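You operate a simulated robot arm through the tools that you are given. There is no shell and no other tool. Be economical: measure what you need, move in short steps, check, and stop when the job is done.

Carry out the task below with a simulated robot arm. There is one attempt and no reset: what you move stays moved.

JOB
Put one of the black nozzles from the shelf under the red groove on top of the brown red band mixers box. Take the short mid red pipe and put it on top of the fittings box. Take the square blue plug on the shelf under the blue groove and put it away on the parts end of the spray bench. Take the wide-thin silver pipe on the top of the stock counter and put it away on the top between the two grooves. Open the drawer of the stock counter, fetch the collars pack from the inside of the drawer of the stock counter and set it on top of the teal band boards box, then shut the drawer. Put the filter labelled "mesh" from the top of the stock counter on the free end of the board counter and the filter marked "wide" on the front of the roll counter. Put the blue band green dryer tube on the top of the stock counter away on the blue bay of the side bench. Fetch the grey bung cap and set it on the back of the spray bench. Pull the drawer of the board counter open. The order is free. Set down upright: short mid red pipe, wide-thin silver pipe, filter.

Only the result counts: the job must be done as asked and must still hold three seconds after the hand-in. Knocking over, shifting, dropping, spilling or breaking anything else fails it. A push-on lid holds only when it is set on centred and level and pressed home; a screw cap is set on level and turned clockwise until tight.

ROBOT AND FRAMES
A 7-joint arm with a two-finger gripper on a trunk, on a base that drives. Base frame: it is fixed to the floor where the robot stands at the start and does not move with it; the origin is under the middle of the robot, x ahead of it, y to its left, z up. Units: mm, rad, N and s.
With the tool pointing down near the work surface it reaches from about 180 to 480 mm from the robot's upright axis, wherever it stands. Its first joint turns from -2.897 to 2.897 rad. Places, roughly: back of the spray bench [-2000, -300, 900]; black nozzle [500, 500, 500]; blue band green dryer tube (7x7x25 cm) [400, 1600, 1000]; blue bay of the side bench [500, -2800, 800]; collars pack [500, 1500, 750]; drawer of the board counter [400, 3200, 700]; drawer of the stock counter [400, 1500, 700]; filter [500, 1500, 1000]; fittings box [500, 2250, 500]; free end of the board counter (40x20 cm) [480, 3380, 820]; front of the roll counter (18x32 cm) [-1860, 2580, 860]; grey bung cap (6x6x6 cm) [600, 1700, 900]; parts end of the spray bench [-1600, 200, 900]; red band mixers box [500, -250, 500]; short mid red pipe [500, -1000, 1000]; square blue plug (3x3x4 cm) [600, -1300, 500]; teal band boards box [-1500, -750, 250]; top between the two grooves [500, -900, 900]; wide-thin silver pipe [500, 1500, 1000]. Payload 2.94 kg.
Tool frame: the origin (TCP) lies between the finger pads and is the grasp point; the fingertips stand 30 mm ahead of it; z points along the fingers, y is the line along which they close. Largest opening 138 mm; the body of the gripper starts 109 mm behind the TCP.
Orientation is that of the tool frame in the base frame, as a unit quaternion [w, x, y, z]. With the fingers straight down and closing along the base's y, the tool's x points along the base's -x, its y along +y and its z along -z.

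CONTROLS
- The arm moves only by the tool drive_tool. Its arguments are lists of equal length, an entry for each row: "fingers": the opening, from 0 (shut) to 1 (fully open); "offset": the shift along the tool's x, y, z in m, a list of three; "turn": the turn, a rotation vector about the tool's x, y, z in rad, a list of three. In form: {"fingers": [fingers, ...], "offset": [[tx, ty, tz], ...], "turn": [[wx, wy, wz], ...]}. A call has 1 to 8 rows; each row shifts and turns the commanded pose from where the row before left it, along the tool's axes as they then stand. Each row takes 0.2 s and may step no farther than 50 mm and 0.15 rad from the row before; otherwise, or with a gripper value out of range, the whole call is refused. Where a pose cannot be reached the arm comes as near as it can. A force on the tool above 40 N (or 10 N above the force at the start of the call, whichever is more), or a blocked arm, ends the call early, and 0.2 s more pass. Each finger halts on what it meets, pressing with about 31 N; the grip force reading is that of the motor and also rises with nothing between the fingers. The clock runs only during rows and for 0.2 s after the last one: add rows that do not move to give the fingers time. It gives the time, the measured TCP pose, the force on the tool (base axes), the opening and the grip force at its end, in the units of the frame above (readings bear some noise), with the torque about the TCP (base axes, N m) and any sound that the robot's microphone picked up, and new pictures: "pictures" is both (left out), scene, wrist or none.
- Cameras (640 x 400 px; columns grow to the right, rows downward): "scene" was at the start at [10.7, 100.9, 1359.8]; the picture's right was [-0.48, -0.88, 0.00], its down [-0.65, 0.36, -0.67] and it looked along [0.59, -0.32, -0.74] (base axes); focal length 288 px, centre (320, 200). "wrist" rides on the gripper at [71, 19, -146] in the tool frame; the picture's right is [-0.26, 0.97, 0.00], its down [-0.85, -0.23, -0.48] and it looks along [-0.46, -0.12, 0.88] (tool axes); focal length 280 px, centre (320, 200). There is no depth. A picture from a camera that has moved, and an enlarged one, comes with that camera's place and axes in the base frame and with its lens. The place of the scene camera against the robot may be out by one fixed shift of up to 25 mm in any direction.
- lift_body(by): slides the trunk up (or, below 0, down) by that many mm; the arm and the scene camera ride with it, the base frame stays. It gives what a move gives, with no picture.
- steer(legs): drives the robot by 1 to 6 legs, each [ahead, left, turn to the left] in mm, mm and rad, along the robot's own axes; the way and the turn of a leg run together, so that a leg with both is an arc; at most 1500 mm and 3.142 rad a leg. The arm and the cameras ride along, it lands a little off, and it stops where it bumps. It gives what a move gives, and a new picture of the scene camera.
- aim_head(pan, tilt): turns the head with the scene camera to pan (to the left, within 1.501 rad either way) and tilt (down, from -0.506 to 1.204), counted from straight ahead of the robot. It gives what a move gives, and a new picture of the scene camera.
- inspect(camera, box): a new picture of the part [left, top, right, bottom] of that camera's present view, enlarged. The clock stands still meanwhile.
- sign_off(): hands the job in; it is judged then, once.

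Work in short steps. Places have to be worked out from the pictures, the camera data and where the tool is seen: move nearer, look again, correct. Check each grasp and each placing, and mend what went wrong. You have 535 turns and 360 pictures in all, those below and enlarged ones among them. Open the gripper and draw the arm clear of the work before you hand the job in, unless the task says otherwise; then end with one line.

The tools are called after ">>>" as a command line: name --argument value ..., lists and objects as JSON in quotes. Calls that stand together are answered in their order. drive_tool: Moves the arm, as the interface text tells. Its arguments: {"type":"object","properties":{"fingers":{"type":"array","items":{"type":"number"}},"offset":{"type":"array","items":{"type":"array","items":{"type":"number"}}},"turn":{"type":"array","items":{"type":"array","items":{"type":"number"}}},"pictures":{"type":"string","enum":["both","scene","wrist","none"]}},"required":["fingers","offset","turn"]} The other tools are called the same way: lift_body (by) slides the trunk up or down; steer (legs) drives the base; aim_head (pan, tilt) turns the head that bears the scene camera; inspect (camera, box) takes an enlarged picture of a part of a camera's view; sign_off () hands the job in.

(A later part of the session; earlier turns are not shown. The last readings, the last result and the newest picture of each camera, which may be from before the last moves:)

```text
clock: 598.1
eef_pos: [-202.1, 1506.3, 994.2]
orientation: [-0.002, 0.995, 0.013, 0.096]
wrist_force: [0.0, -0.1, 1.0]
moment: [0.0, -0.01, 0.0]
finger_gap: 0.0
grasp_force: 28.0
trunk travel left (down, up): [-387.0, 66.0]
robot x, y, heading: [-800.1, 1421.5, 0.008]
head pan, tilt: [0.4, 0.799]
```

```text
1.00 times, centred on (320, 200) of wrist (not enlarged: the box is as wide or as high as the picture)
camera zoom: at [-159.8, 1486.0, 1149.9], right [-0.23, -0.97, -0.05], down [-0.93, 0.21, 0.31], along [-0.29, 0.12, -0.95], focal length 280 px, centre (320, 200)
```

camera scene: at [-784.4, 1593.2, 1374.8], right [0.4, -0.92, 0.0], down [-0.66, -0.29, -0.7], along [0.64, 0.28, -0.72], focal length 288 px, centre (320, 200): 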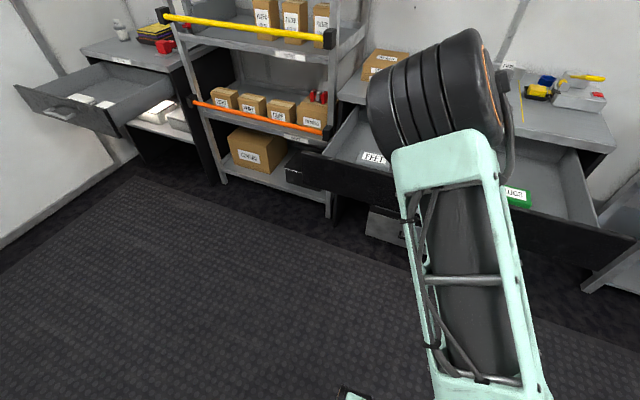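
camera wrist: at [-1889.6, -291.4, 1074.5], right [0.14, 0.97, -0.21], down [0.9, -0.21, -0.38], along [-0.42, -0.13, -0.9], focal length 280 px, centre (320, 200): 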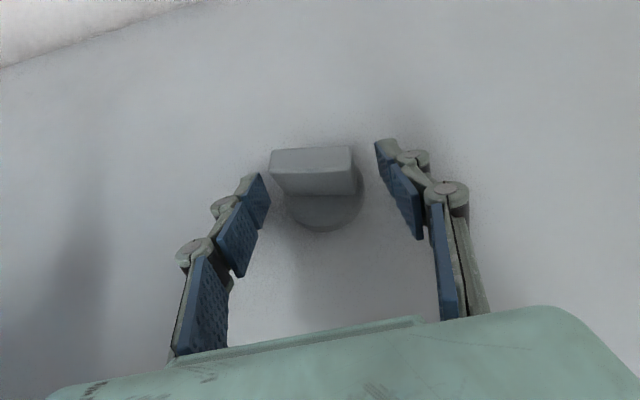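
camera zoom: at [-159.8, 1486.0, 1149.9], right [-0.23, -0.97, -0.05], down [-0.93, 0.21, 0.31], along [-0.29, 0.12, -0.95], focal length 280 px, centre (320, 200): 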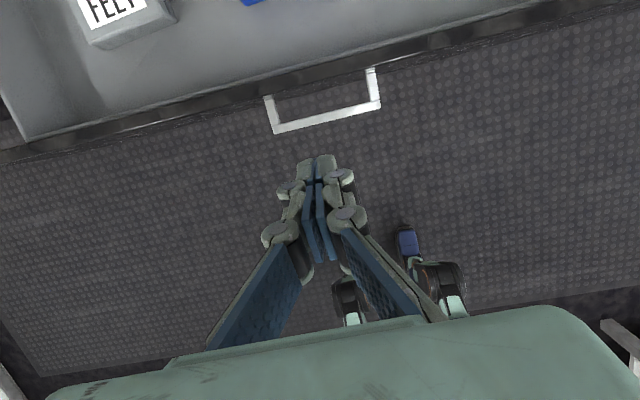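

>>> steer --legs '[[150, 0, -0.007]]'

>>> inspect --camera "wrist" --box '[0, 0, 640, 400]'

```text
clock: 599.5
eef_pos: [-49.8, 1504.7, 994.6]
orientation: [-0.001, 0.995, 0.011, 0.097]
wrist_force: [1.8, -0.7, -0.7]
moment: [-0.03, 0.01, -0.01]
finger_gap: 0.1
grasp_force: 28.5
trunk travel left (down, up): [-387.0, 66.0]
robot x, y, heading: [-644.4, 1420.8, 0.007]
head pan, tilt: [0.4, 0.799]
camera scene: at [-632.6, 1594.4, 1524.8], right [0.39, -0.92, 0.0], down [-0.66, -0.28, -0.7], along [0.64, 0.27, -0.72], focal length 288 px, centre (320, 200)
```

scene: 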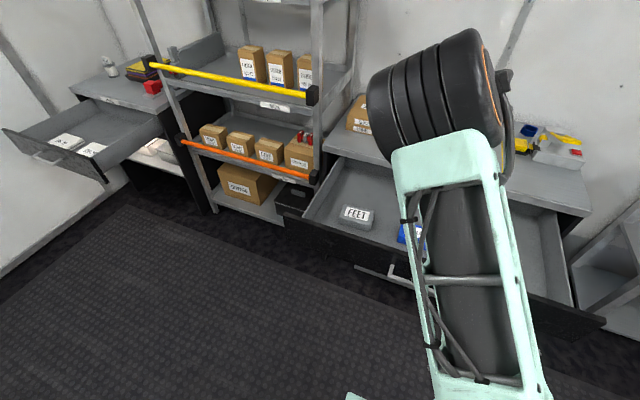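

```text
1.00 times, centred on (320, 200) of wrist (not enlarged: the box is as wide or as high as the picture)
camera zoom: at [-8.6, 1484.3, 1149.7], right [-0.24, -0.97, -0.05], down [-0.93, 0.21, 0.31], along [-0.29, 0.12, -0.95], focal length 280 px, centre (320, 200)
```

zoom: 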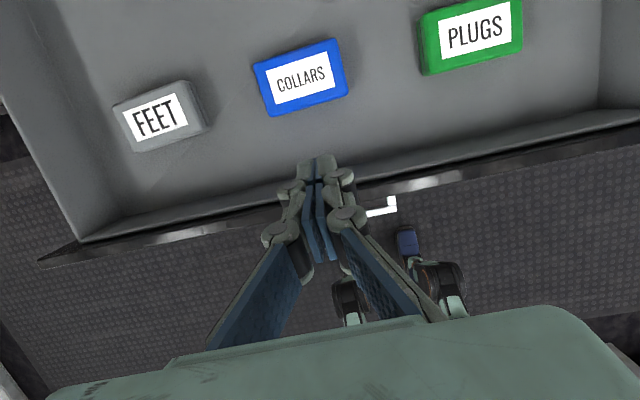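

COLLARS (blue) is about 128 mm along y and 75 mm along x, so I should grip it along x. I'll approach from the side, with the robot facing +y near (-56,670). Restore the slant, turn, and reposition.

>>> drive_tool --fingers '[0.3, 0.5, 0.7, 0.7, 0.7, 0.7]' --offset '[[0, 0, 0], [0, 0, 0], [0, 0, 0], [0, 0, 0], [0, 0, 0], [0, 0, 0]]' --turn '[[0, 0.145, 0.01], [0, 0.145, 0], [0, 0.145, 0], [0, 0.145, 0], [0, 0.145, 0], [0, 0, 0]]' --pictures "none"

>>> steer --legs '[[0, 0, 1.565]]'

>>> steer --legs '[[-740, 0, 0]]'

```text
clock: 600.9
eef_pos: [-49.6, 1504.2, 994.3]
orientation: [-0.004, 0.926, 0.005, 0.377]
wrist_force: [0.2, -1.0, -0.4]
moment: [0.0, 0.02, -0.03]
finger_gap: 96.5
grasp_force: 0.0
out of reach, approached as far as the arm can: row 4
trunk travel left (down, up): [-387.0, 66.0]
robot x, y, heading: [-648.7, 1424.8, 0.003]
head pan, tilt: [0.4, 0.799]
```

```text
clock: 605.0
eef_pos: [-713.8, 2025.3, 994.9]
orientation: [-0.265, 0.66, 0.651, 0.267]
wrist_force: [0.3, -0.8, 0.0]
moment: [0.0, -0.01, 0.0]
finger_gap: 96.6
grasp_force: 0.0
trunk travel left (down, up): [-387.0, 66.0]
robot x, y, heading: [-646.1, 1422.3, 1.551]
head pan, tilt: [0.4, 0.799]
camera scene: at [-793.1, 1425.5, 1524.8], right [0.93, 0.37, 0.0], down [0.27, -0.67, -0.7], along [-0.26, 0.65, -0.72], focal length 288 px, centre (320, 200)
```

scene: 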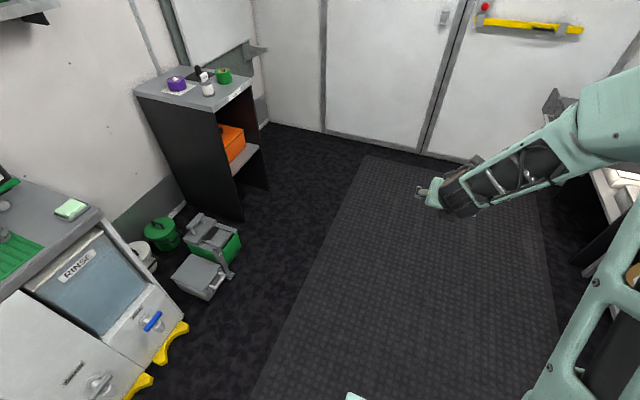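

```text
clock: 609.0
eef_pos: [-729.2, 1286.2, 993.9]
orientation: [-0.265, 0.66, 0.651, 0.267]
wrist_force: [0.5, -0.4, 0.3]
moment: [-0.01, 0.02, -0.02]
finger_gap: 96.5
grasp_force: 0.0
trunk travel left (down, up): [-387.0, 66.0]
robot x, y, heading: [-660.7, 689.6, 1.551]
head pan, tilt: [0.4, 0.799]
camera scene: at [-806.8, 687.3, 1524.8], right [0.93, 0.37, 0.0], down [0.27, -0.67, -0.7], along [-0.26, 0.65, -0.72], focal length 288 px, centre (320, 200)
```

scene: 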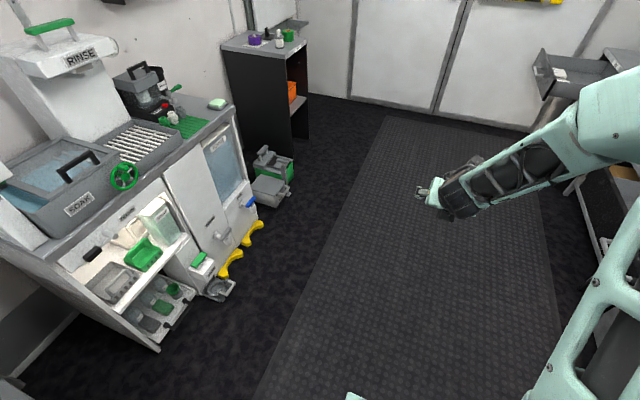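

>>> drive_tool --fingers '[0.7, 0.7, 0.7, 0.7, 0.7]' --offset '[[0, 0.045, 0], [0, 0.045, 0], [0, 0.045, 0], [0, 0.045, 0], [0, 0, 0]]' --turn '[[0, 0, 0], [0, 0, 0], [0, 0, 0], [0, 0, 0], [0, 0, 0]]' --pictures "none"

>>> steer --legs '[[0, 0, 0.02], [0, -450, 0]]'

>>> aim_head --pan 0.0 --tilt 0.7

```text
clock: 610.2
eef_pos: [-550.5, 1284.9, 992.8]
orientation: [-0.266, 0.659, 0.651, 0.267]
wrist_force: [-0.3, -0.3, 0.0]
moment: [0.02, 0.02, 0.0]
finger_gap: 96.5
grasp_force: 0.1
trunk travel left (down, up): [-387.0, 66.0]
robot x, y, heading: [-659.6, 688.4, 1.553]
head pan, tilt: [0.4, 0.799]
```

```text
clock: 614.9
eef_pos: [-130.4, 1285.2, 994.6]
orientation: [-0.266, 0.657, 0.654, 0.265]
wrist_force: [-0.4, 0.0, 0.3]
moment: [-0.01, 0.03, -0.01]
finger_gap: 96.6
grasp_force: 0.0
trunk travel left (down, up): [-387.0, 66.0]
robot x, y, heading: [-234.2, 683.0, 1.562]
head pan, tilt: [0.4, 0.799]
camera scene: at [-380.5, 684.4, 1524.8], right [0.92, 0.38, 0.0], down [0.27, -0.66, -0.7], along [-0.27, 0.64, -0.72], focal length 288 px, centre (320, 200)
```

scene: 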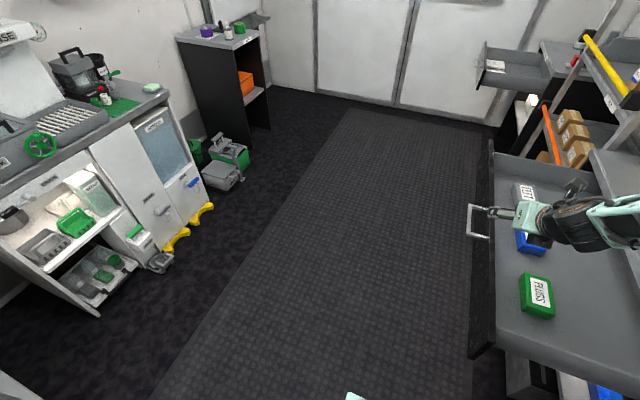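

```text
clock: 615.7
eef_pos: [-130.1, 1286.0, 993.2]
orientation: [-0.267, 0.656, 0.654, 0.266]
wrist_force: [0.2, 0.5, -0.3]
moment: [-0.02, -0.02, 0.0]
finger_gap: 96.5
grasp_force: 0.0
trunk travel left (down, up): [-387.0, 66.0]
robot x, y, heading: [-229.6, 684.0, 1.565]
head pan, tilt: [0.0, 0.7]
camera scene: at [-349.2, 694.8, 1533.0], right [1.0, -0.01, 0.0], down [0.0, -0.64, -0.76], along [0.01, 0.76, -0.64], focal length 288 px, centre (320, 200)
```

scene: 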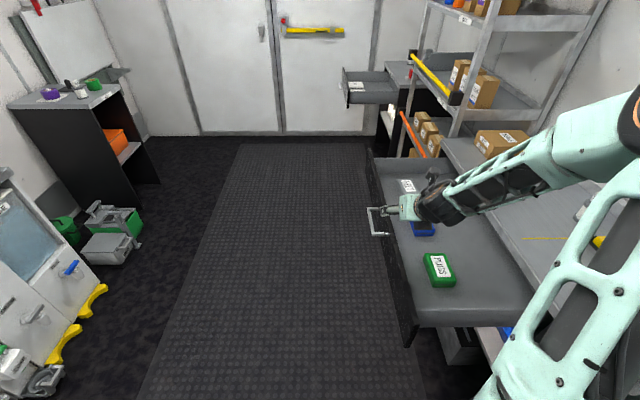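

>>> steer --legs '[[0, -170, 0]]'

>>> drive_tool --fingers '[0.7, 0.7, 0.7, 0.7]' --offset '[[0.032, 0, 0.032], [0.032, 0, 0.032], [0.032, 0, 0.032], [0, 0, 0]]' --turn '[[0, 0.05, 0], [0, 0.05, 0], [0, 0.05, 0], [0, 0, 0]]' --pictures "wrist"

```text
clock: 617.9
eef_pos: [46.2, 1284.2, 993.4]
orientation: [-0.266, 0.658, 0.653, 0.266]
wrist_force: [-0.8, -0.4, 0.1]
moment: [0.02, 0.03, 0.01]
finger_gap: 96.7
grasp_force: 0.1
trunk travel left (down, up): [-387.0, 66.0]
robot x, y, heading: [-62.7, 685.1, 1.558]
head pan, tilt: [0.0, 0.7]
camera scene: at [-175.1, 693.6, 1533.0], right [1.0, -0.01, 0.0], down [-0.01, -0.64, -0.76], along [0.01, 0.76, -0.64], focal length 288 px, centre (320, 200)
```

scene: 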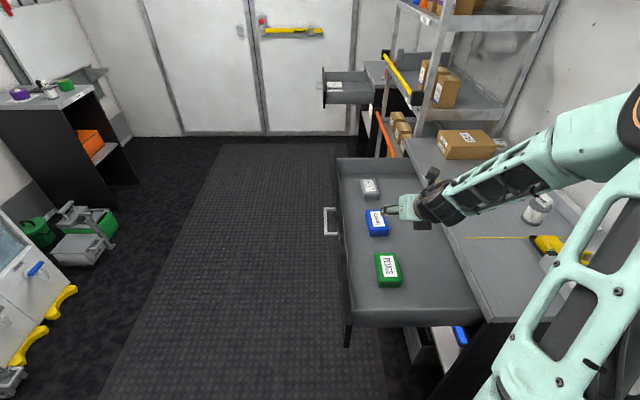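

```text
clock: 618.9
eef_pos: [45.3, 1416.4, 997.9]
orientation: [-0.315, 0.635, 0.631, 0.314]
wrist_force: [0.6, 0.1, 0.4]
moment: [0.01, 0.01, 0.0]
finger_gap: 96.7
grasp_force: 0.0
trunk travel left (down, up): [-387.0, 66.0]
robot x, y, heading: [-61.7, 682.6, 1.553]
head pan, tilt: [0.0, 0.7]
camera wrist: at [63.1, 1341.4, 1142.2], right [0.96, -0.16, -0.21], down [-0.24, -0.89, -0.39], along [-0.12, 0.42, -0.9], focal length 280 px, centre (320, 200)
```

wrist: 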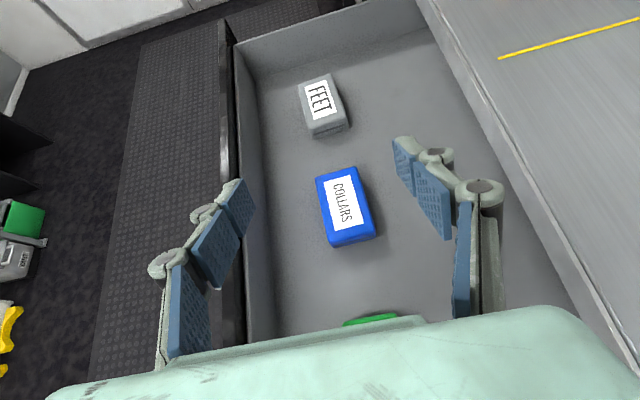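

>>> aim_head --pan -0.3 --tilt 0.6

>>> aim_head --pan -0.9 --tilt 0.6

```text
clock: 619.7
eef_pos: [44.6, 1415.5, 997.9]
orientation: [-0.315, 0.635, 0.632, 0.314]
wrist_force: [-0.1, -0.4, -0.8]
moment: [0.0, -0.02, -0.02]
finger_gap: 96.7
grasp_force: 0.1
trunk travel left (down, up): [-387.0, 66.0]
robot x, y, heading: [-60.0, 682.6, 1.557]
head pan, tilt: [-0.3, 0.6]
camera scene: at [-149.2, 692.8, 1541.6], right [0.95, -0.31, 0.0], down [-0.17, -0.54, -0.82], along [0.25, 0.79, -0.57], focal length 288 px, centre (320, 200)
```

scene: 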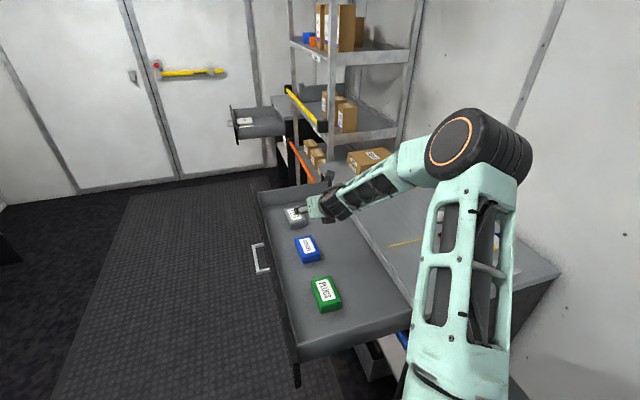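

```text
clock: 620.7
eef_pos: [45.3, 1415.6, 997.3]
orientation: [-0.315, 0.635, 0.631, 0.315]
wrist_force: [0.9, -0.4, 0.4]
moment: [0.01, 0.01, -0.01]
finger_gap: 96.7
grasp_force: 0.2
trunk travel left (down, up): [-387.0, 66.0]
robot x, y, heading: [-63.2, 683.6, 1.559]
head pan, tilt: [-0.901, 0.6]
camera scene: at [-106.4, 662.8, 1541.7], right [0.61, -0.79, 0.0], down [-0.45, -0.35, -0.83], along [0.65, 0.51, -0.56], focal length 288 px, centre (320, 200)
```

scene: 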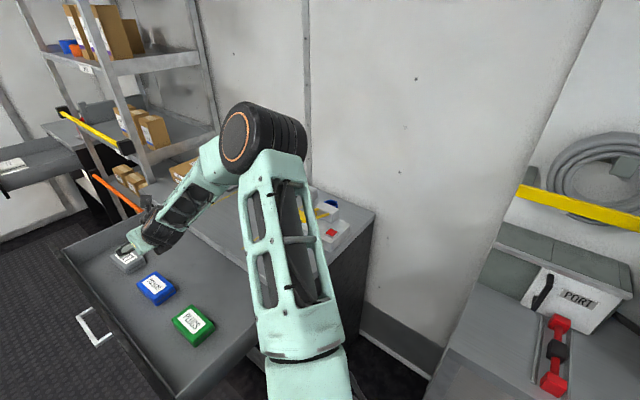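

Elbow is at about (175,1045,1356), clear. Move over COLLARS at (47,1524) and lower partway.

>>> steer --legs '[[55, 0, 0.012]]'

>>> drive_tool --fingers '[0.7, 0.7, 0.7]' --offset '[[0.03, 0, 0.04], [0, 0, 0], [0, 0, 0]]' --turn '[[0, 0, 0], [0, 0, 0], [0, 0, 0]]' --pictures "none"

>>> lift_body --by -220

>>> inspect --camera "wrist" --box '[0, 0, 640, 400]'

```text
clock: 621.6
eef_pos: [36.5, 1470.9, 997.7]
orientation: [-0.317, 0.632, 0.635, 0.312]
wrist_force: [0.1, 0.3, -0.3]
moment: [-0.01, 0.01, 0.03]
finger_gap: 96.7
grasp_force: 0.1
trunk travel left (down, up): [-387.0, 66.0]
robot x, y, heading: [-59.0, 732.3, 1.567]
head pan, tilt: [-0.901, 0.6]
camera scene: at [-105.7, 716.1, 1541.7], right [0.62, -0.78, 0.0], down [-0.44, -0.35, -0.82], along [0.65, 0.51, -0.57], focal length 288 px, centre (320, 200)
```

scene: 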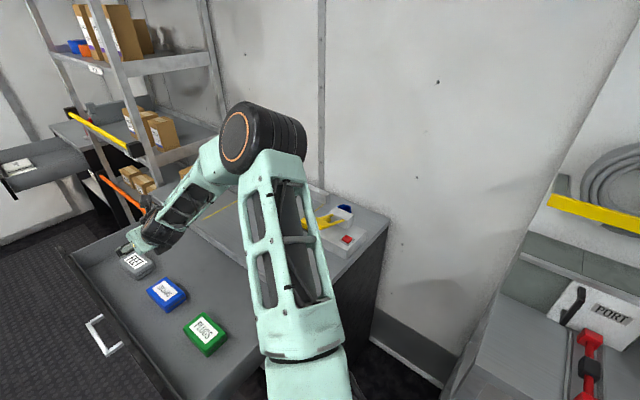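

```text
clock: 622.4
eef_pos: [35.3, 1522.3, 999.8]
orientation: [-0.317, 0.632, 0.635, 0.313]
wrist_force: [-0.5, 0.2, 0.0]
moment: [0.0, 0.01, -0.01]
finger_gap: 96.6
grasp_force: 0.0
trunk travel left (down, up): [-387.0, 66.0]
robot x, y, heading: [-59.9, 739.5, 1.572]
head pan, tilt: [-0.901, 0.6]
```

```text
clock: 624.8
eef_pos: [35.3, 1523.1, 779.5]
orientation: [-0.317, 0.631, 0.635, 0.313]
wrist_force: [0.1, -0.2, -0.7]
moment: [0.03, -0.03, -0.01]
finger_gap: 96.7
grasp_force: 0.1
trunk travel left (down, up): [-167.0, 286.0]
robot x, y, heading: [-62.1, 737.1, 1.574]
head pan, tilt: [-0.901, 0.6]
```

```text
1.00 times, centred on (320, 200) of wrist (not enlarged: the box is as wide or as high as the picture)
camera zoom: at [54.8, 1448.6, 923.6], right [0.97, -0.15, -0.21], down [-0.23, -0.89, -0.39], along [-0.13, 0.42, -0.9], focal length 280 px, centre (320, 200)
```

zoom: 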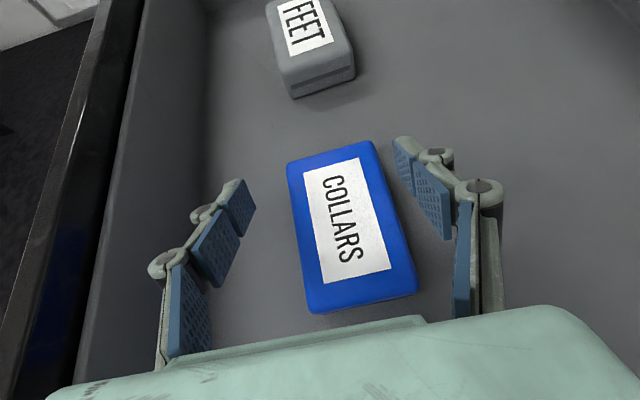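

>>> drive_tool --fingers '[0.7, 0.7]' --offset '[[0, 0.009, 0], [0, 0, 0]]' --turn '[[0, 0, 0], [0, 0, 0]]' --pictures "none"

>>> lift_body --by -50

>>> lift_body --by -12

>>> inspect --camera "wrist" --box '[0, 0, 640, 400]'

```text
clock: 625.4
eef_pos: [43.4, 1522.7, 780.4]
orientation: [-0.316, 0.632, 0.635, 0.312]
wrist_force: [0.5, 0.1, -0.4]
moment: [0.01, 0.0, -0.01]
finger_gap: 96.5
grasp_force: 0.1
trunk travel left (down, up): [-167.0, 286.0]
robot x, y, heading: [-59.5, 738.0, 1.568]
head pan, tilt: [-0.901, 0.6]
```

```text
clock: 626.3
eef_pos: [44.6, 1521.2, 729.5]
orientation: [-0.317, 0.632, 0.635, 0.312]
wrist_force: [0.0, -0.7, -0.1]
moment: [-0.02, -0.04, 0.02]
finger_gap: 96.8
grasp_force: 0.3
trunk travel left (down, up): [-117.0, 336.0]
robot x, y, heading: [-60.9, 733.7, 1.567]
head pan, tilt: [-0.901, 0.6]
```

```text
clock: 626.9
eef_pos: [43.9, 1522.5, 718.1]
orientation: [-0.317, 0.631, 0.634, 0.314]
wrist_force: [0.0, 1.6, 5.1]
moment: [0.07, -0.17, -0.01]
finger_gap: 97.6
grasp_force: 0.6
trunk travel left (down, up): [-105.0, 348.0]
robot x, y, heading: [-60.9, 738.3, 1.568]
head pan, tilt: [-0.901, 0.6]
```

```text
1.00 times, centred on (320, 200) of wrist (not enlarged: the box is as wide or as high as the picture)
camera zoom: at [63.2, 1448.0, 863.5], right [0.97, -0.15, -0.21], down [-0.23, -0.89, -0.39], along [-0.13, 0.42, -0.9], focal length 280 px, centre (320, 200)
```

zoom: 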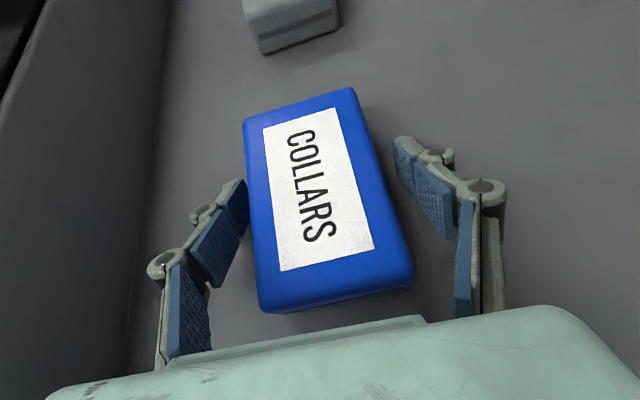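

>>> lift_body --by 3

>>> drive_tool --fingers '[0.6, 0.5, 0.4, 0.2, 0, 0]' --offset '[[0, -0.003, 0], [0, 0, 0], [0, 0, 0], [0, 0, 0], [0, 0, 0], [0, 0, 0]]' --turn '[[0, 0, 0], [0, 0, 0], [0, 0, 0], [0, 0, 0], [0, 0, 0], [0, 0, 0]]' --pictures "wrist"

```text
clock: 627.4
eef_pos: [43.3, 1521.2, 719.8]
orientation: [-0.317, 0.631, 0.636, 0.312]
wrist_force: [0.1, -0.5, 1.2]
moment: [0.0, -0.03, -0.01]
finger_gap: 96.8
grasp_force: 0.2
trunk travel left (down, up): [-108.0, 345.0]
robot x, y, heading: [-61.9, 739.5, 1.568]
head pan, tilt: [-0.901, 0.6]
```

```text
clock: 628.8
eef_pos: [41.6, 1522.0, 723.1]
orientation: [-0.316, 0.632, 0.634, 0.313]
wrist_force: [0.5, -1.1, 4.9]
moment: [0.09, -0.27, -0.04]
finger_gap: 74.4
grasp_force: 31.1
trunk travel left (down, up): [-108.0, 345.0]
robot x, y, heading: [-59.0, 735.5, 1.569]
head pan, tilt: [-0.901, 0.6]
camera wrist: at [60.6, 1448.2, 866.4], right [0.97, -0.15, -0.21], down [-0.23, -0.89, -0.39], along [-0.13, 0.42, -0.9], focal length 280 px, centre (320, 200)
```

wrist: 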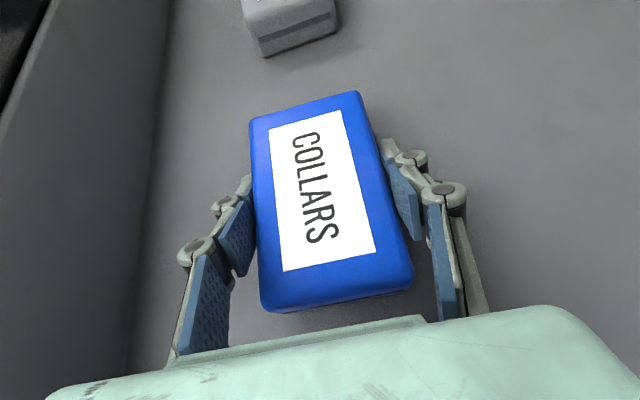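

>>> lift_body --by 230

>>> inspect --camera "wrist" --box '[0, 0, 640, 400]'

```text
clock: 631.2
eef_pos: [41.6, 1522.4, 951.6]
orientation: [-0.317, 0.631, 0.635, 0.312]
wrist_force: [0.3, 0.2, -1.1]
moment: [-0.01, 0.0, -0.01]
finger_gap: 74.2
grasp_force: 31.2
trunk travel left (down, up): [-338.0, 115.0]
robot x, y, heading: [-59.0, 737.9, 1.572]
head pan, tilt: [-0.901, 0.6]
```

```text
1.00 times, centred on (320, 200) of wrist (not enlarged: the box is as wide or as high as the picture)
camera zoom: at [60.7, 1448.7, 1095.2], right [0.97, -0.15, -0.21], down [-0.23, -0.89, -0.39], along [-0.13, 0.42, -0.9], focal length 280 px, centre (320, 200)
```

zoom: 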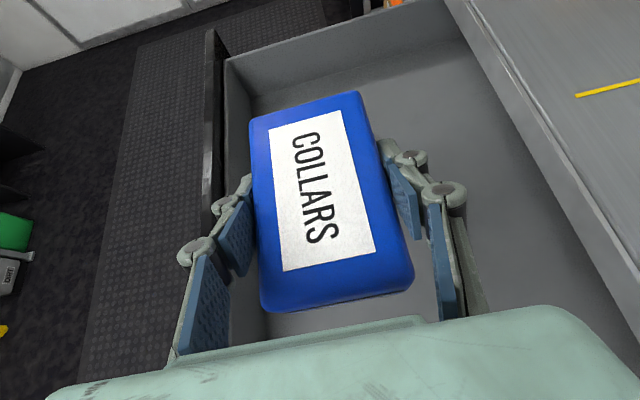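

Held level. Retract and move to the corridor, then face the spray bench.

>>> drive_tool --fingers '[0, 0, 0, 0, 0, 0]' --offset '[[-0.029, -0.01, -0.038], [-0.029, -0.01, -0.038], [-0.029, -0.01, -0.038], [-0.029, -0.01, -0.038], [-0.029, -0.01, -0.038], [0, 0, 0]]' --turn '[[0, 0, 0], [0, 0, 0], [0, 0, 0], [0, 0, 0], [0, 0, 0], [0, 0, 0]]' --pictures "none"

>>> steer --legs '[[0, 480, 0], [0, 0, 1.57]]'

>>> aim_head --pan 0.5 --tilt 0.7

```text
clock: 632.6
eef_pos: [-8.4, 1284.7, 952.9]
orientation: [-0.316, 0.632, 0.634, 0.313]
wrist_force: [-0.5, -0.8, -1.7]
moment: [-0.03, 0.01, 0.0]
finger_gap: 74.1
grasp_force: 31.2
trunk travel left (down, up): [-338.0, 115.0]
robot x, y, heading: [-60.7, 733.5, 1.573]
head pan, tilt: [-0.901, 0.6]
```

```text
clock: 641.1
eef_pos: [-1088.5, 812.1, 951.9]
orientation: [-0.445, 0.014, 0.895, 0.005]
wrist_force: [-0.8, 0.5, -2.0]
moment: [-0.01, -0.03, -0.01]
finger_gap: 74.0
grasp_force: 30.9
trunk travel left (down, up): [-338.0, 115.0]
robot x, y, heading: [-541.1, 740.2, 3.103]
head pan, tilt: [-0.901, 0.6]
camera scene: at [-497.4, 677.4, 1492.7], right [0.81, 0.59, 0.0], down [0.33, -0.46, -0.83], along [-0.49, 0.67, -0.57], focal length 288 px, centre (320, 200)
```

scene: 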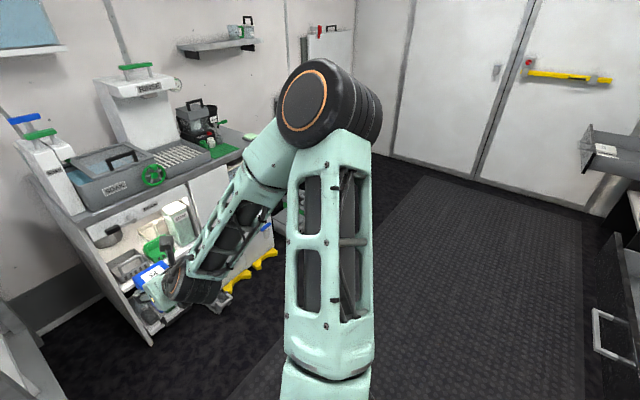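

```text
clock: 642.6
eef_pos: [-1087.4, 813.5, 952.9]
orientation: [-0.444, 0.015, 0.896, 0.006]
wrist_force: [0.6, 0.8, -1.2]
moment: [-0.02, -0.01, 0.0]
finger_gap: 74.1
grasp_force: 30.9
trunk travel left (down, up): [-338.0, 115.0]
robot x, y, heading: [-542.6, 741.6, 3.104]
head pan, tilt: [0.499, 0.7]
camera scene: at [-521.2, 568.4, 1484.0], right [-0.45, 0.9, 0.0], down [0.58, 0.29, -0.76], along [-0.68, -0.34, -0.64], focal length 288 px, centre (320, 200)
```

scene: 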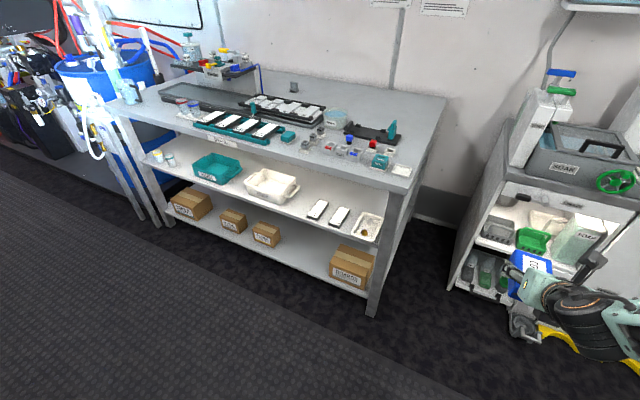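

>>> steer --legs '[[0, 1450, 0.037], [0, 150, 0]]'

>>> aim_head --pan 0.0 --tilt 0.8

```text
clock: 657.1
eef_pos: [-1141.4, -791.6, 952.7]
orientation: [-0.445, 0.012, 0.896, 0.004]
wrist_force: [0.5, 0.6, -2.5]
moment: [0.02, 0.01, 0.01]
finger_gap: 74.1
grasp_force: 31.0
trunk travel left (down, up): [-338.0, 115.0]
robot x, y, heading: [-594.1, -860.7, 3.111]
head pan, tilt: [0.499, 0.7]
camera scene: at [-573.1, -1033.6, 1484.0], right [-0.45, 0.89, 0.0], down [0.57, 0.29, -0.76], along [-0.68, -0.35, -0.64], focal length 288 px, centre (320, 200)
```

scene: 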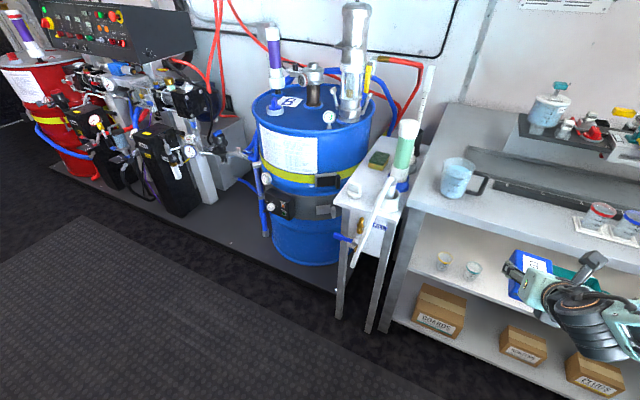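

```text
clock: 658.0
eef_pos: [-1140.6, -791.2, 952.2]
orientation: [-0.445, 0.011, 0.895, 0.004]
wrist_force: [-0.4, 0.4, -1.7]
moment: [-0.02, -0.01, 0.0]
finger_gap: 74.3
grasp_force: 31.1
trunk travel left (down, up): [-338.0, 115.0]
robot x, y, heading: [-592.4, -860.7, 3.112]
head pan, tilt: [0.0, 0.799]
camera scene: at [-577.9, -992.7, 1475.8], right [0.03, 1.0, 0.0], down [0.72, -0.02, -0.7], along [-0.7, 0.02, -0.72], focal length 288 px, centre (320, 200)
```

scene: 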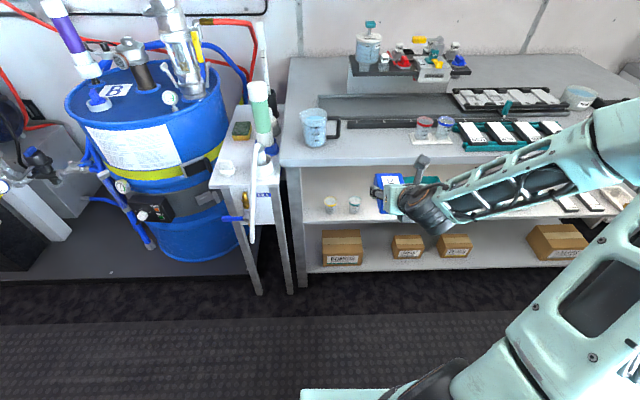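

>>> inspect --camera "scene" --box '[290, 180, 450, 280]'

>>> inspect --camera "scene" --box '[440, 180, 640, 300]'

```text
4.00 times, centred on (370, 230) of scene
camera zoom: at [-577.9, -992.7, 1475.8], right [0.03, 1.0, 0.0], down [0.72, -0.02, -0.7], along [-0.7, 0.02, -0.72], focal length 1153 px, centre (120, 80)
```

zoom: 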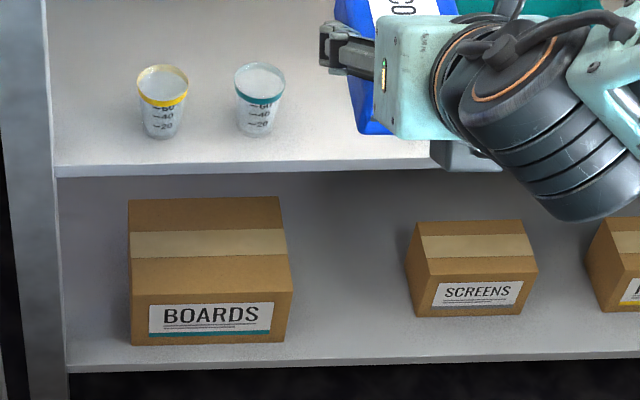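

```text
3.20 times, centred on (540, 240) of scene
camera zoom: at [-577.9, -992.7, 1475.8], right [0.03, 1.0, 0.0], down [0.72, -0.02, -0.7], along [-0.7, 0.02, -0.72], focal length 922 px, centre (-384, 72)
```

zoom: 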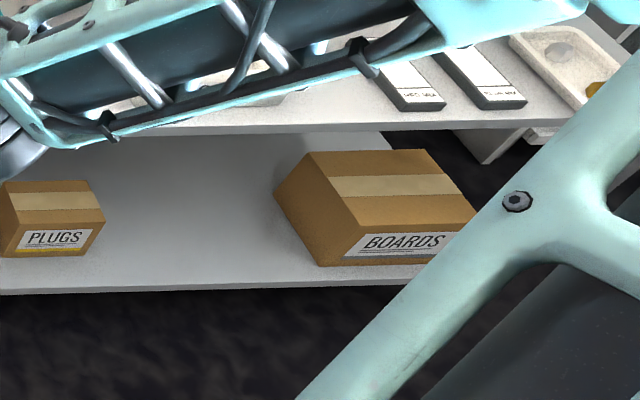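

The left BOARDS box (teal band) spans about x -1377…-1523, y -955…-758, top z≈283, with the mid shelf underside at ≈530. I'll lower the trunk fully, then the arm, in free space.

>>> lift_body --by -335

>>> drive_tool --fingers '[0, 0, 0, 0, 0, 0, 0]' --offset '[[-0.0358, 0, 0.0272], [-0.0358, 0, 0.0272], [-0.0358, 0, 0.0272], [-0.0358, 0, 0.0272], [-0.0358, 0, 0.0272], [-0.0358, 0, 0.0272], [0, 0, 0]]' --turn '[[0, 0, 0], [0, 0, 0], [0, 0, 0], [0, 0, 0], [0, 0, 0], [0, 0, 0], [0, 0, 0]]' --pictures "both"

```text
clock: 661.3
eef_pos: [-1141.4, -792.4, 618.2]
orientation: [-0.445, 0.012, 0.895, 0.004]
wrist_force: [-0.2, 0.0, -1.2]
moment: [-0.01, 0.02, 0.0]
finger_gap: 74.0
grasp_force: 31.1
trunk travel left (down, up): [-3.0, 450.0]
robot x, y, heading: [-592.7, -861.9, 3.105]
head pan, tilt: [0.0, 0.799]
```

```text
clock: 662.9
eef_pos: [-1167.5, -745.9, 402.0]
orientation: [-0.434, 0.008, 0.901, -0.004]
wrist_force: [-0.7, -0.5, -1.9]
moment: [-0.01, 0.02, -0.02]
finger_gap: 74.1
grasp_force: 30.6
out of reach, approached as far as the arm can: row 4, 5, 6
trunk travel left (down, up): [-3.0, 450.0]
robot x, y, heading: [-594.9, -862.0, 3.107]
head pan, tilt: [0.0, 0.799]
camera scene: at [-577.9, -992.6, 1140.8], right [0.03, 1.0, 0.0], down [0.72, -0.02, -0.7], along [-0.7, 0.02, -0.72], focal length 288 px, centre (320, 200)
camera wrist: at [-1098.1, -727.0, 548.0], right [0.17, 0.96, -0.22], down [0.9, -0.25, -0.36], along [-0.4, -0.13, -0.91], focal length 280 px, centre (320, 200)
```

scene: 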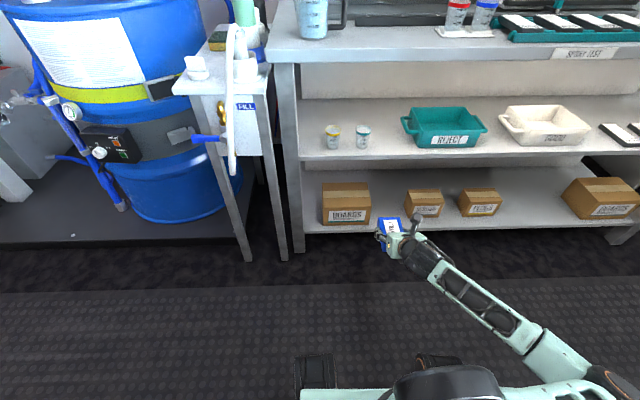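
wrist: 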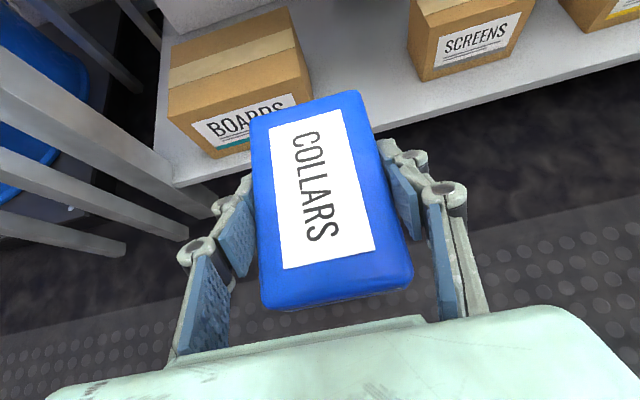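

Limit reached at z≈402. I'll extend farther forward (flatter forearm) and then lower more.

>>> drive_tool --fingers '[0, 0, 0, 0, 0, 0, 0]' --offset '[[0.026, 0, 0.036], [0.026, 0, 0.036], [0.026, 0, 0.036], [-0.0358, 0, 0.0272], [-0.0358, 0, 0.0272], [0, 0, 0], [0, 0, 0]]' --turn '[[0, 0.02, 0], [0, 0, 0], [0, 0, 0], [0, 0, 0], [0, 0, 0], [0, 0, 0], [0, 0, 0]]' --pictures "none"

```text
clock: 664.5
eef_pos: [-1309.7, -729.0, 327.8]
orientation: [-0.446, 0.009, 0.895, -0.001]
wrist_force: [0.1, 0.2, -0.8]
moment: [-0.02, -0.01, 0.0]
finger_gap: 74.4
grasp_force: 30.6
out of reach, approached as far as the arm can: row 1, 5
trunk travel left (down, up): [-3.0, 450.0]
robot x, y, heading: [-595.6, -862.6, 3.12]
head pan, tilt: [0.0, 0.799]
```

>>> steer --legs '[[-60, 110, 0.02]]'

>>> inspect --camera "wrist" --box '[0, 0, 640, 400]'

>>> inspect --camera "scene" --box '[280, 140, 480, 265]'

```text
clock: 666.2
eef_pos: [-1258.7, -853.9, 328.3]
orientation: [-0.445, 0.0, 0.895, -0.005]
wrist_force: [-0.6, -0.3, -1.2]
moment: [0.02, -0.03, 0.01]
finger_gap: 74.3
grasp_force: 31.1
trunk travel left (down, up): [-3.0, 450.0]
robot x, y, heading: [-538.9, -977.6, 3.134]
head pan, tilt: [0.0, 0.799]
camera scene: at [-520.3, -1104.1, 1140.8], right [0.01, 1.0, 0.0], down [0.72, -0.01, -0.7], along [-0.7, 0.01, -0.72], focal length 288 px, centre (320, 200)
```

scene: 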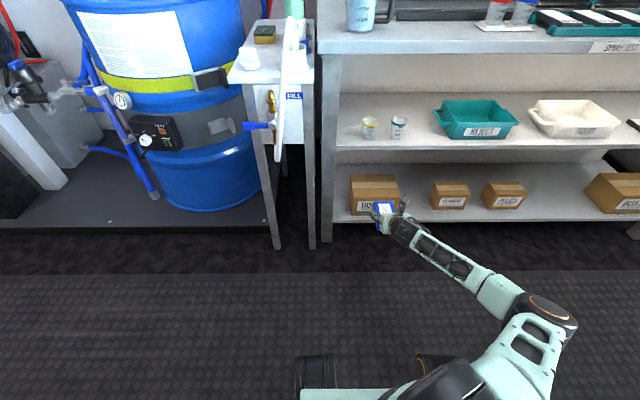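

```text
1.00 times, centred on (320, 200) of wrist (not enlarged: the box is as wide or as high as the picture)
camera zoom: at [-1185.7, -834.7, 472.2], right [0.15, 0.96, -0.22], down [0.89, -0.23, -0.39], along [-0.42, -0.14, -0.9], focal length 280 px, centre (320, 200)
```

zoom: 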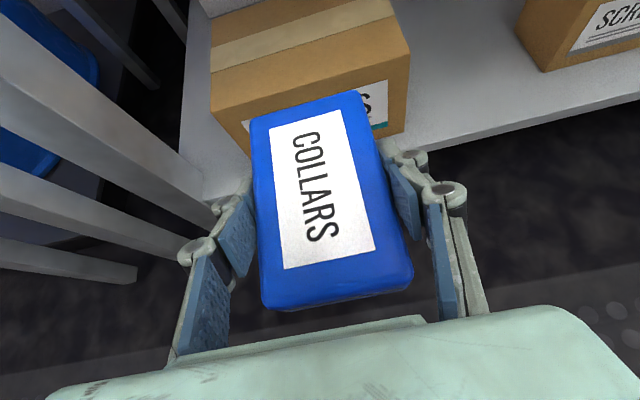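

```text
3.20 times, centred on (380, 202) of scene
camera zoom: at [-520.3, -1104.1, 1140.8], right [0.01, 1.0, 0.0], down [0.72, -0.01, -0.7], along [-0.7, 0.01, -0.72], focal length 922 px, centre (128, 192)
```

zoom: 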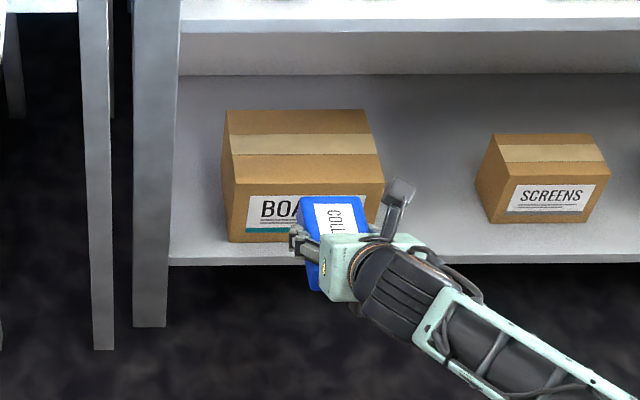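

Estimates put the box's front top edge at about x -1390, top z 260–283, centre y≈-852. I'll raise slightly for clearance and drive in slowly.

>>> lift_body --by 13

>>> steer --legs '[[90, 0, 0.005]]'

>>> inspect --camera "wrist" --box '[0, 0, 640, 400]'

>>> inspect --camera "scene" --box '[280, 140, 480, 265]'

```text
clock: 666.8
eef_pos: [-1257.4, -854.9, 341.9]
orientation: [-0.445, 0.0, 0.896, -0.006]
wrist_force: [-0.2, 0.9, -1.9]
moment: [0.0, 0.0, -0.01]
finger_gap: 74.1
grasp_force: 31.5
trunk travel left (down, up): [-16.0, 437.0]
robot x, y, heading: [-542.7, -970.6, 3.129]
head pan, tilt: [0.0, 0.799]
```

```text
clock: 667.9
eef_pos: [-1350.4, -856.0, 341.6]
orientation: [-0.445, -0.002, 0.895, -0.006]
wrist_force: [0.5, -0.3, -1.8]
moment: [0.01, -0.02, -0.02]
finger_gap: 74.2
grasp_force: 31.3
trunk travel left (down, up): [-16.0, 437.0]
robot x, y, heading: [-629.7, -970.1, 3.135]
head pan, tilt: [0.0, 0.799]
camera scene: at [-611.2, -1103.4, 1153.8], right [0.01, 1.0, 0.0], down [0.72, -0.01, -0.7], along [-0.7, 0.01, -0.72], focal length 288 px, centre (320, 200)
```

scene: 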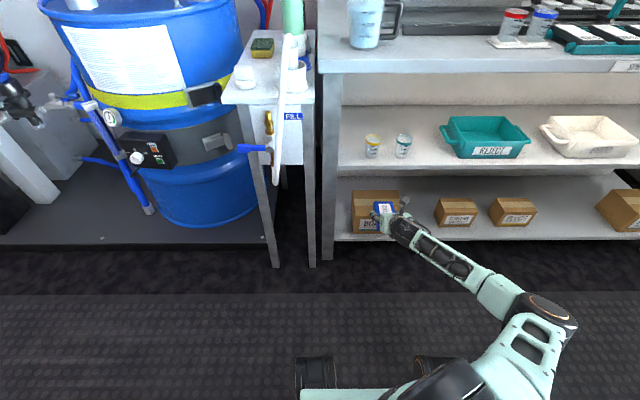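

```text
1.00 times, centred on (320, 200) of wrist (not enlarged: the box is as wide or as high as the picture)
camera zoom: at [-1277.3, -835.5, 485.2], right [0.15, 0.96, -0.22], down [0.89, -0.23, -0.39], along [-0.42, -0.14, -0.9], focal length 280 px, centre (320, 200)
```

zoom: 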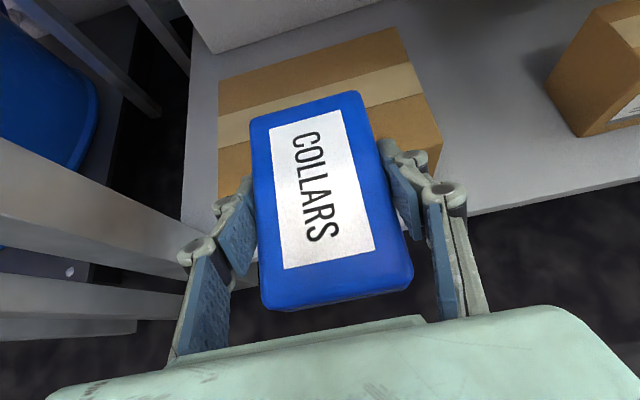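

```text
3.20 times, centred on (380, 202) of scene
camera zoom: at [-611.2, -1103.4, 1153.8], right [0.01, 1.0, 0.0], down [0.72, -0.01, -0.7], along [-0.7, 0.01, -0.72], focal length 922 px, centre (128, 192)
```

zoom: 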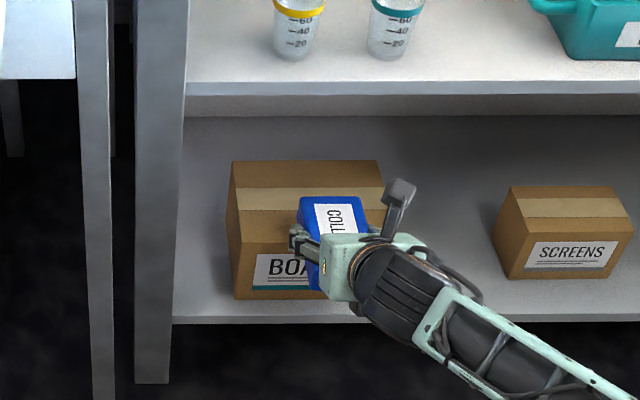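

Better triangulation: box top z≈272, x -1400…-1545, centre (-1472,-860). Drive in 105 mm.

>>> steer --legs '[[55, 0, 0]]'

>>> steer --legs '[[50, 0, 0]]'

>>> inspect --camera "wrist" --box '[0, 0, 640, 400]'

```text
clock: 668.8
eef_pos: [-1402.9, -854.2, 341.1]
orientation: [-0.445, -0.001, 0.895, -0.006]
wrist_force: [0.1, 0.3, -1.7]
moment: [0.01, -0.01, -0.01]
finger_gap: 74.3
grasp_force: 30.8
trunk travel left (down, up): [-16.0, 437.0]
robot x, y, heading: [-686.2, -970.5, 3.132]
head pan, tilt: [0.0, 0.799]
camera scene: at [-665.8, -1102.9, 1153.8], right [0.01, 1.0, 0.0], down [0.72, -0.01, -0.7], along [-0.7, 0.01, -0.72], focal length 288 px, centre (320, 200)
```

scene: 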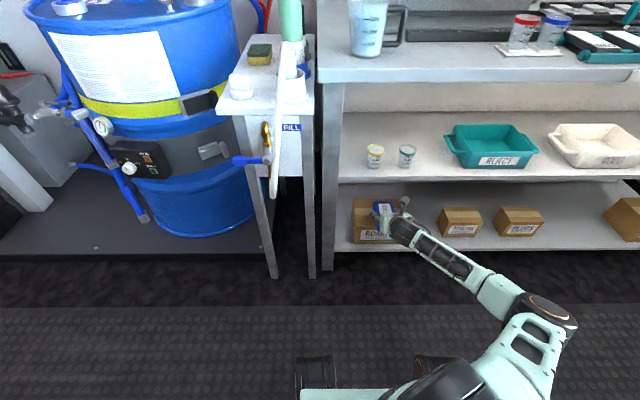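

```text
clock: 669.8
eef_pos: [-1453.7, -854.8, 341.9]
orientation: [-0.445, -0.001, 0.896, -0.006]
wrist_force: [0.2, -0.4, -2.6]
moment: [-0.03, -0.03, 0.03]
finger_gap: 74.3
grasp_force: 30.4
trunk travel left (down, up): [-16.0, 437.0]
robot x, y, heading: [-732.8, -972.8, 3.132]
head pan, tilt: [0.0, 0.799]
camera scene: at [-716.2, -1102.5, 1153.8], right [0.01, 1.0, 0.0], down [0.72, -0.01, -0.7], along [-0.7, 0.01, -0.72], focal length 288 px, centre (320, 200)
```

scene: 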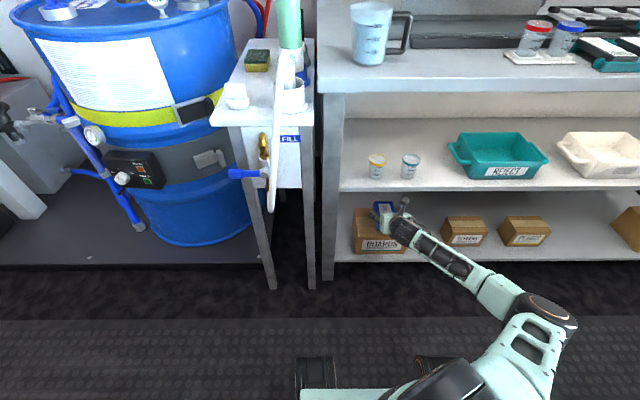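

```text
1.00 times, centred on (320, 200) of wrist (not enlarged: the box is as wide or as high as the picture)
camera zoom: at [-1382.1, -834.2, 485.1], right [0.15, 0.96, -0.22], down [0.89, -0.23, -0.39], along [-0.42, -0.14, -0.9], focal length 280 px, centre (320, 200)
```

zoom: 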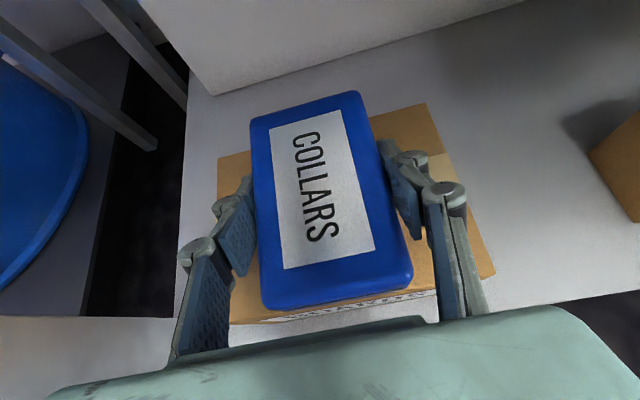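

Over the box. I need about 36 mm more descent: extend the arm further forward while backing the base, so the arm can go lower.

>>> steer --legs '[[-70, 0, 0]]'

>>> drive_tool --fingers '[0, 0, 0, 0]' --offset '[[0.0215, 0, 0.028], [0.0215, 0, 0.028], [0, 0, 0], [0, 0, 0]]' --turn '[[0, 0, 0], [0, 0, 0], [0, 0, 0], [0, 0, 0]]' --pictures "none"

>>> lift_body --by -16

```text
clock: 670.8
eef_pos: [-1383.7, -855.0, 341.2]
orientation: [-0.445, -0.001, 0.896, -0.006]
wrist_force: [0.6, 0.0, -2.7]
moment: [0.04, -0.02, 0.01]
finger_gap: 74.1
grasp_force: 30.6
trunk travel left (down, up): [-16.0, 437.0]
robot x, y, heading: [-665.6, -975.3, 3.131]
head pan, tilt: [0.0, 0.799]
camera scene: at [-646.1, -1103.1, 1153.8], right [0.01, 1.0, 0.0], down [0.72, -0.01, -0.7], along [-0.7, 0.01, -0.72], focal length 288 px, centre (320, 200)
```

scene: 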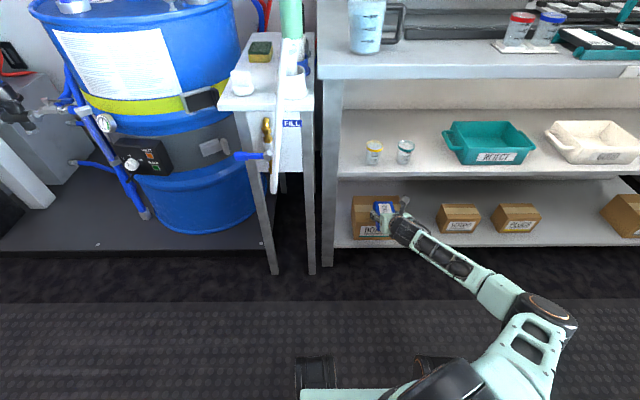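

```text
clock: 671.8
eef_pos: [-1454.4, -855.6, 340.2]
orientation: [-0.445, -0.002, 0.895, -0.006]
wrist_force: [-0.3, -0.1, -2.5]
moment: [0.0, -0.02, 0.02]
finger_gap: 74.4
grasp_force: 30.8
trunk travel left (down, up): [-16.0, 437.0]
robot x, y, heading: [-664.8, -971.6, 3.137]
head pan, tilt: [0.0, 0.799]
```

```text
clock: 672.4
eef_pos: [-1454.0, -856.4, 322.8]
orientation: [-0.445, -0.001, 0.895, -0.006]
wrist_force: [0.5, -0.5, -1.3]
moment: [-0.02, -0.04, 0.01]
finger_gap: 74.0
grasp_force: 31.1
trunk travel left (down, up): [0.0, 453.0]
robot x, y, heading: [-664.7, -971.2, 3.135]
head pan, tilt: [0.0, 0.799]
```

Now lower with the arm in small steps.

>>> drive_tool --fingers '[0, 0, 0, 0]' --offset '[[-0.0048, 0, 0.0036], [-0.0048, 0, 0.0036], [0, 0, 0], [0, 0, 0]]' --turn '[[0, 0, 0], [0, 0, 0], [0, 0, 0], [0, 0, 0]]' --pictures "none"

>>> drive_tool --fingers '[0, 0, 0]' --offset '[[-0.0032, 0, 0.0024], [0, 0, 0], [0, 0, 0]]' --turn '[[0, 0, 0], [0, 0, 0], [0, 0, 0]]' --pictures "wrist"

```text
clock: 673.4
eef_pos: [-1452.9, -857.2, 312.6]
orientation: [-0.445, -0.001, 0.896, -0.005]
wrist_force: [0.4, 0.5, -1.4]
moment: [0.01, 0.03, -0.02]
finger_gap: 73.9
grasp_force: 31.2
trunk travel left (down, up): [0.0, 453.0]
robot x, y, heading: [-663.8, -971.8, 3.135]
head pan, tilt: [0.0, 0.799]
```

```text
clock: 674.2
eef_pos: [-1454.7, -856.7, 307.9]
orientation: [-0.446, -0.002, 0.895, -0.006]
wrist_force: [-0.8, -0.2, 0.2]
moment: [0.08, -0.12, 0.01]
finger_gap: 74.2
grasp_force: 30.7
trunk travel left (down, up): [0.0, 453.0]
robot x, y, heading: [-664.6, -971.3, 3.133]
head pan, tilt: [0.0, 0.799]
camera wrist: at [-1381.8, -836.7, 452.4], right [0.15, 0.96, -0.22], down [0.89, -0.23, -0.39], along [-0.42, -0.14, -0.9], focal length 280 px, centre (320, 200)
```

wrist: 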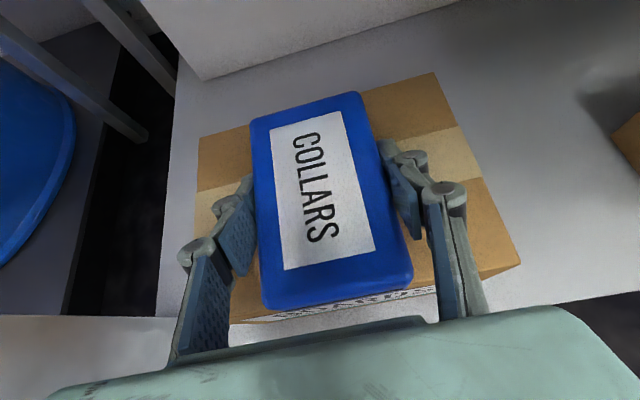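

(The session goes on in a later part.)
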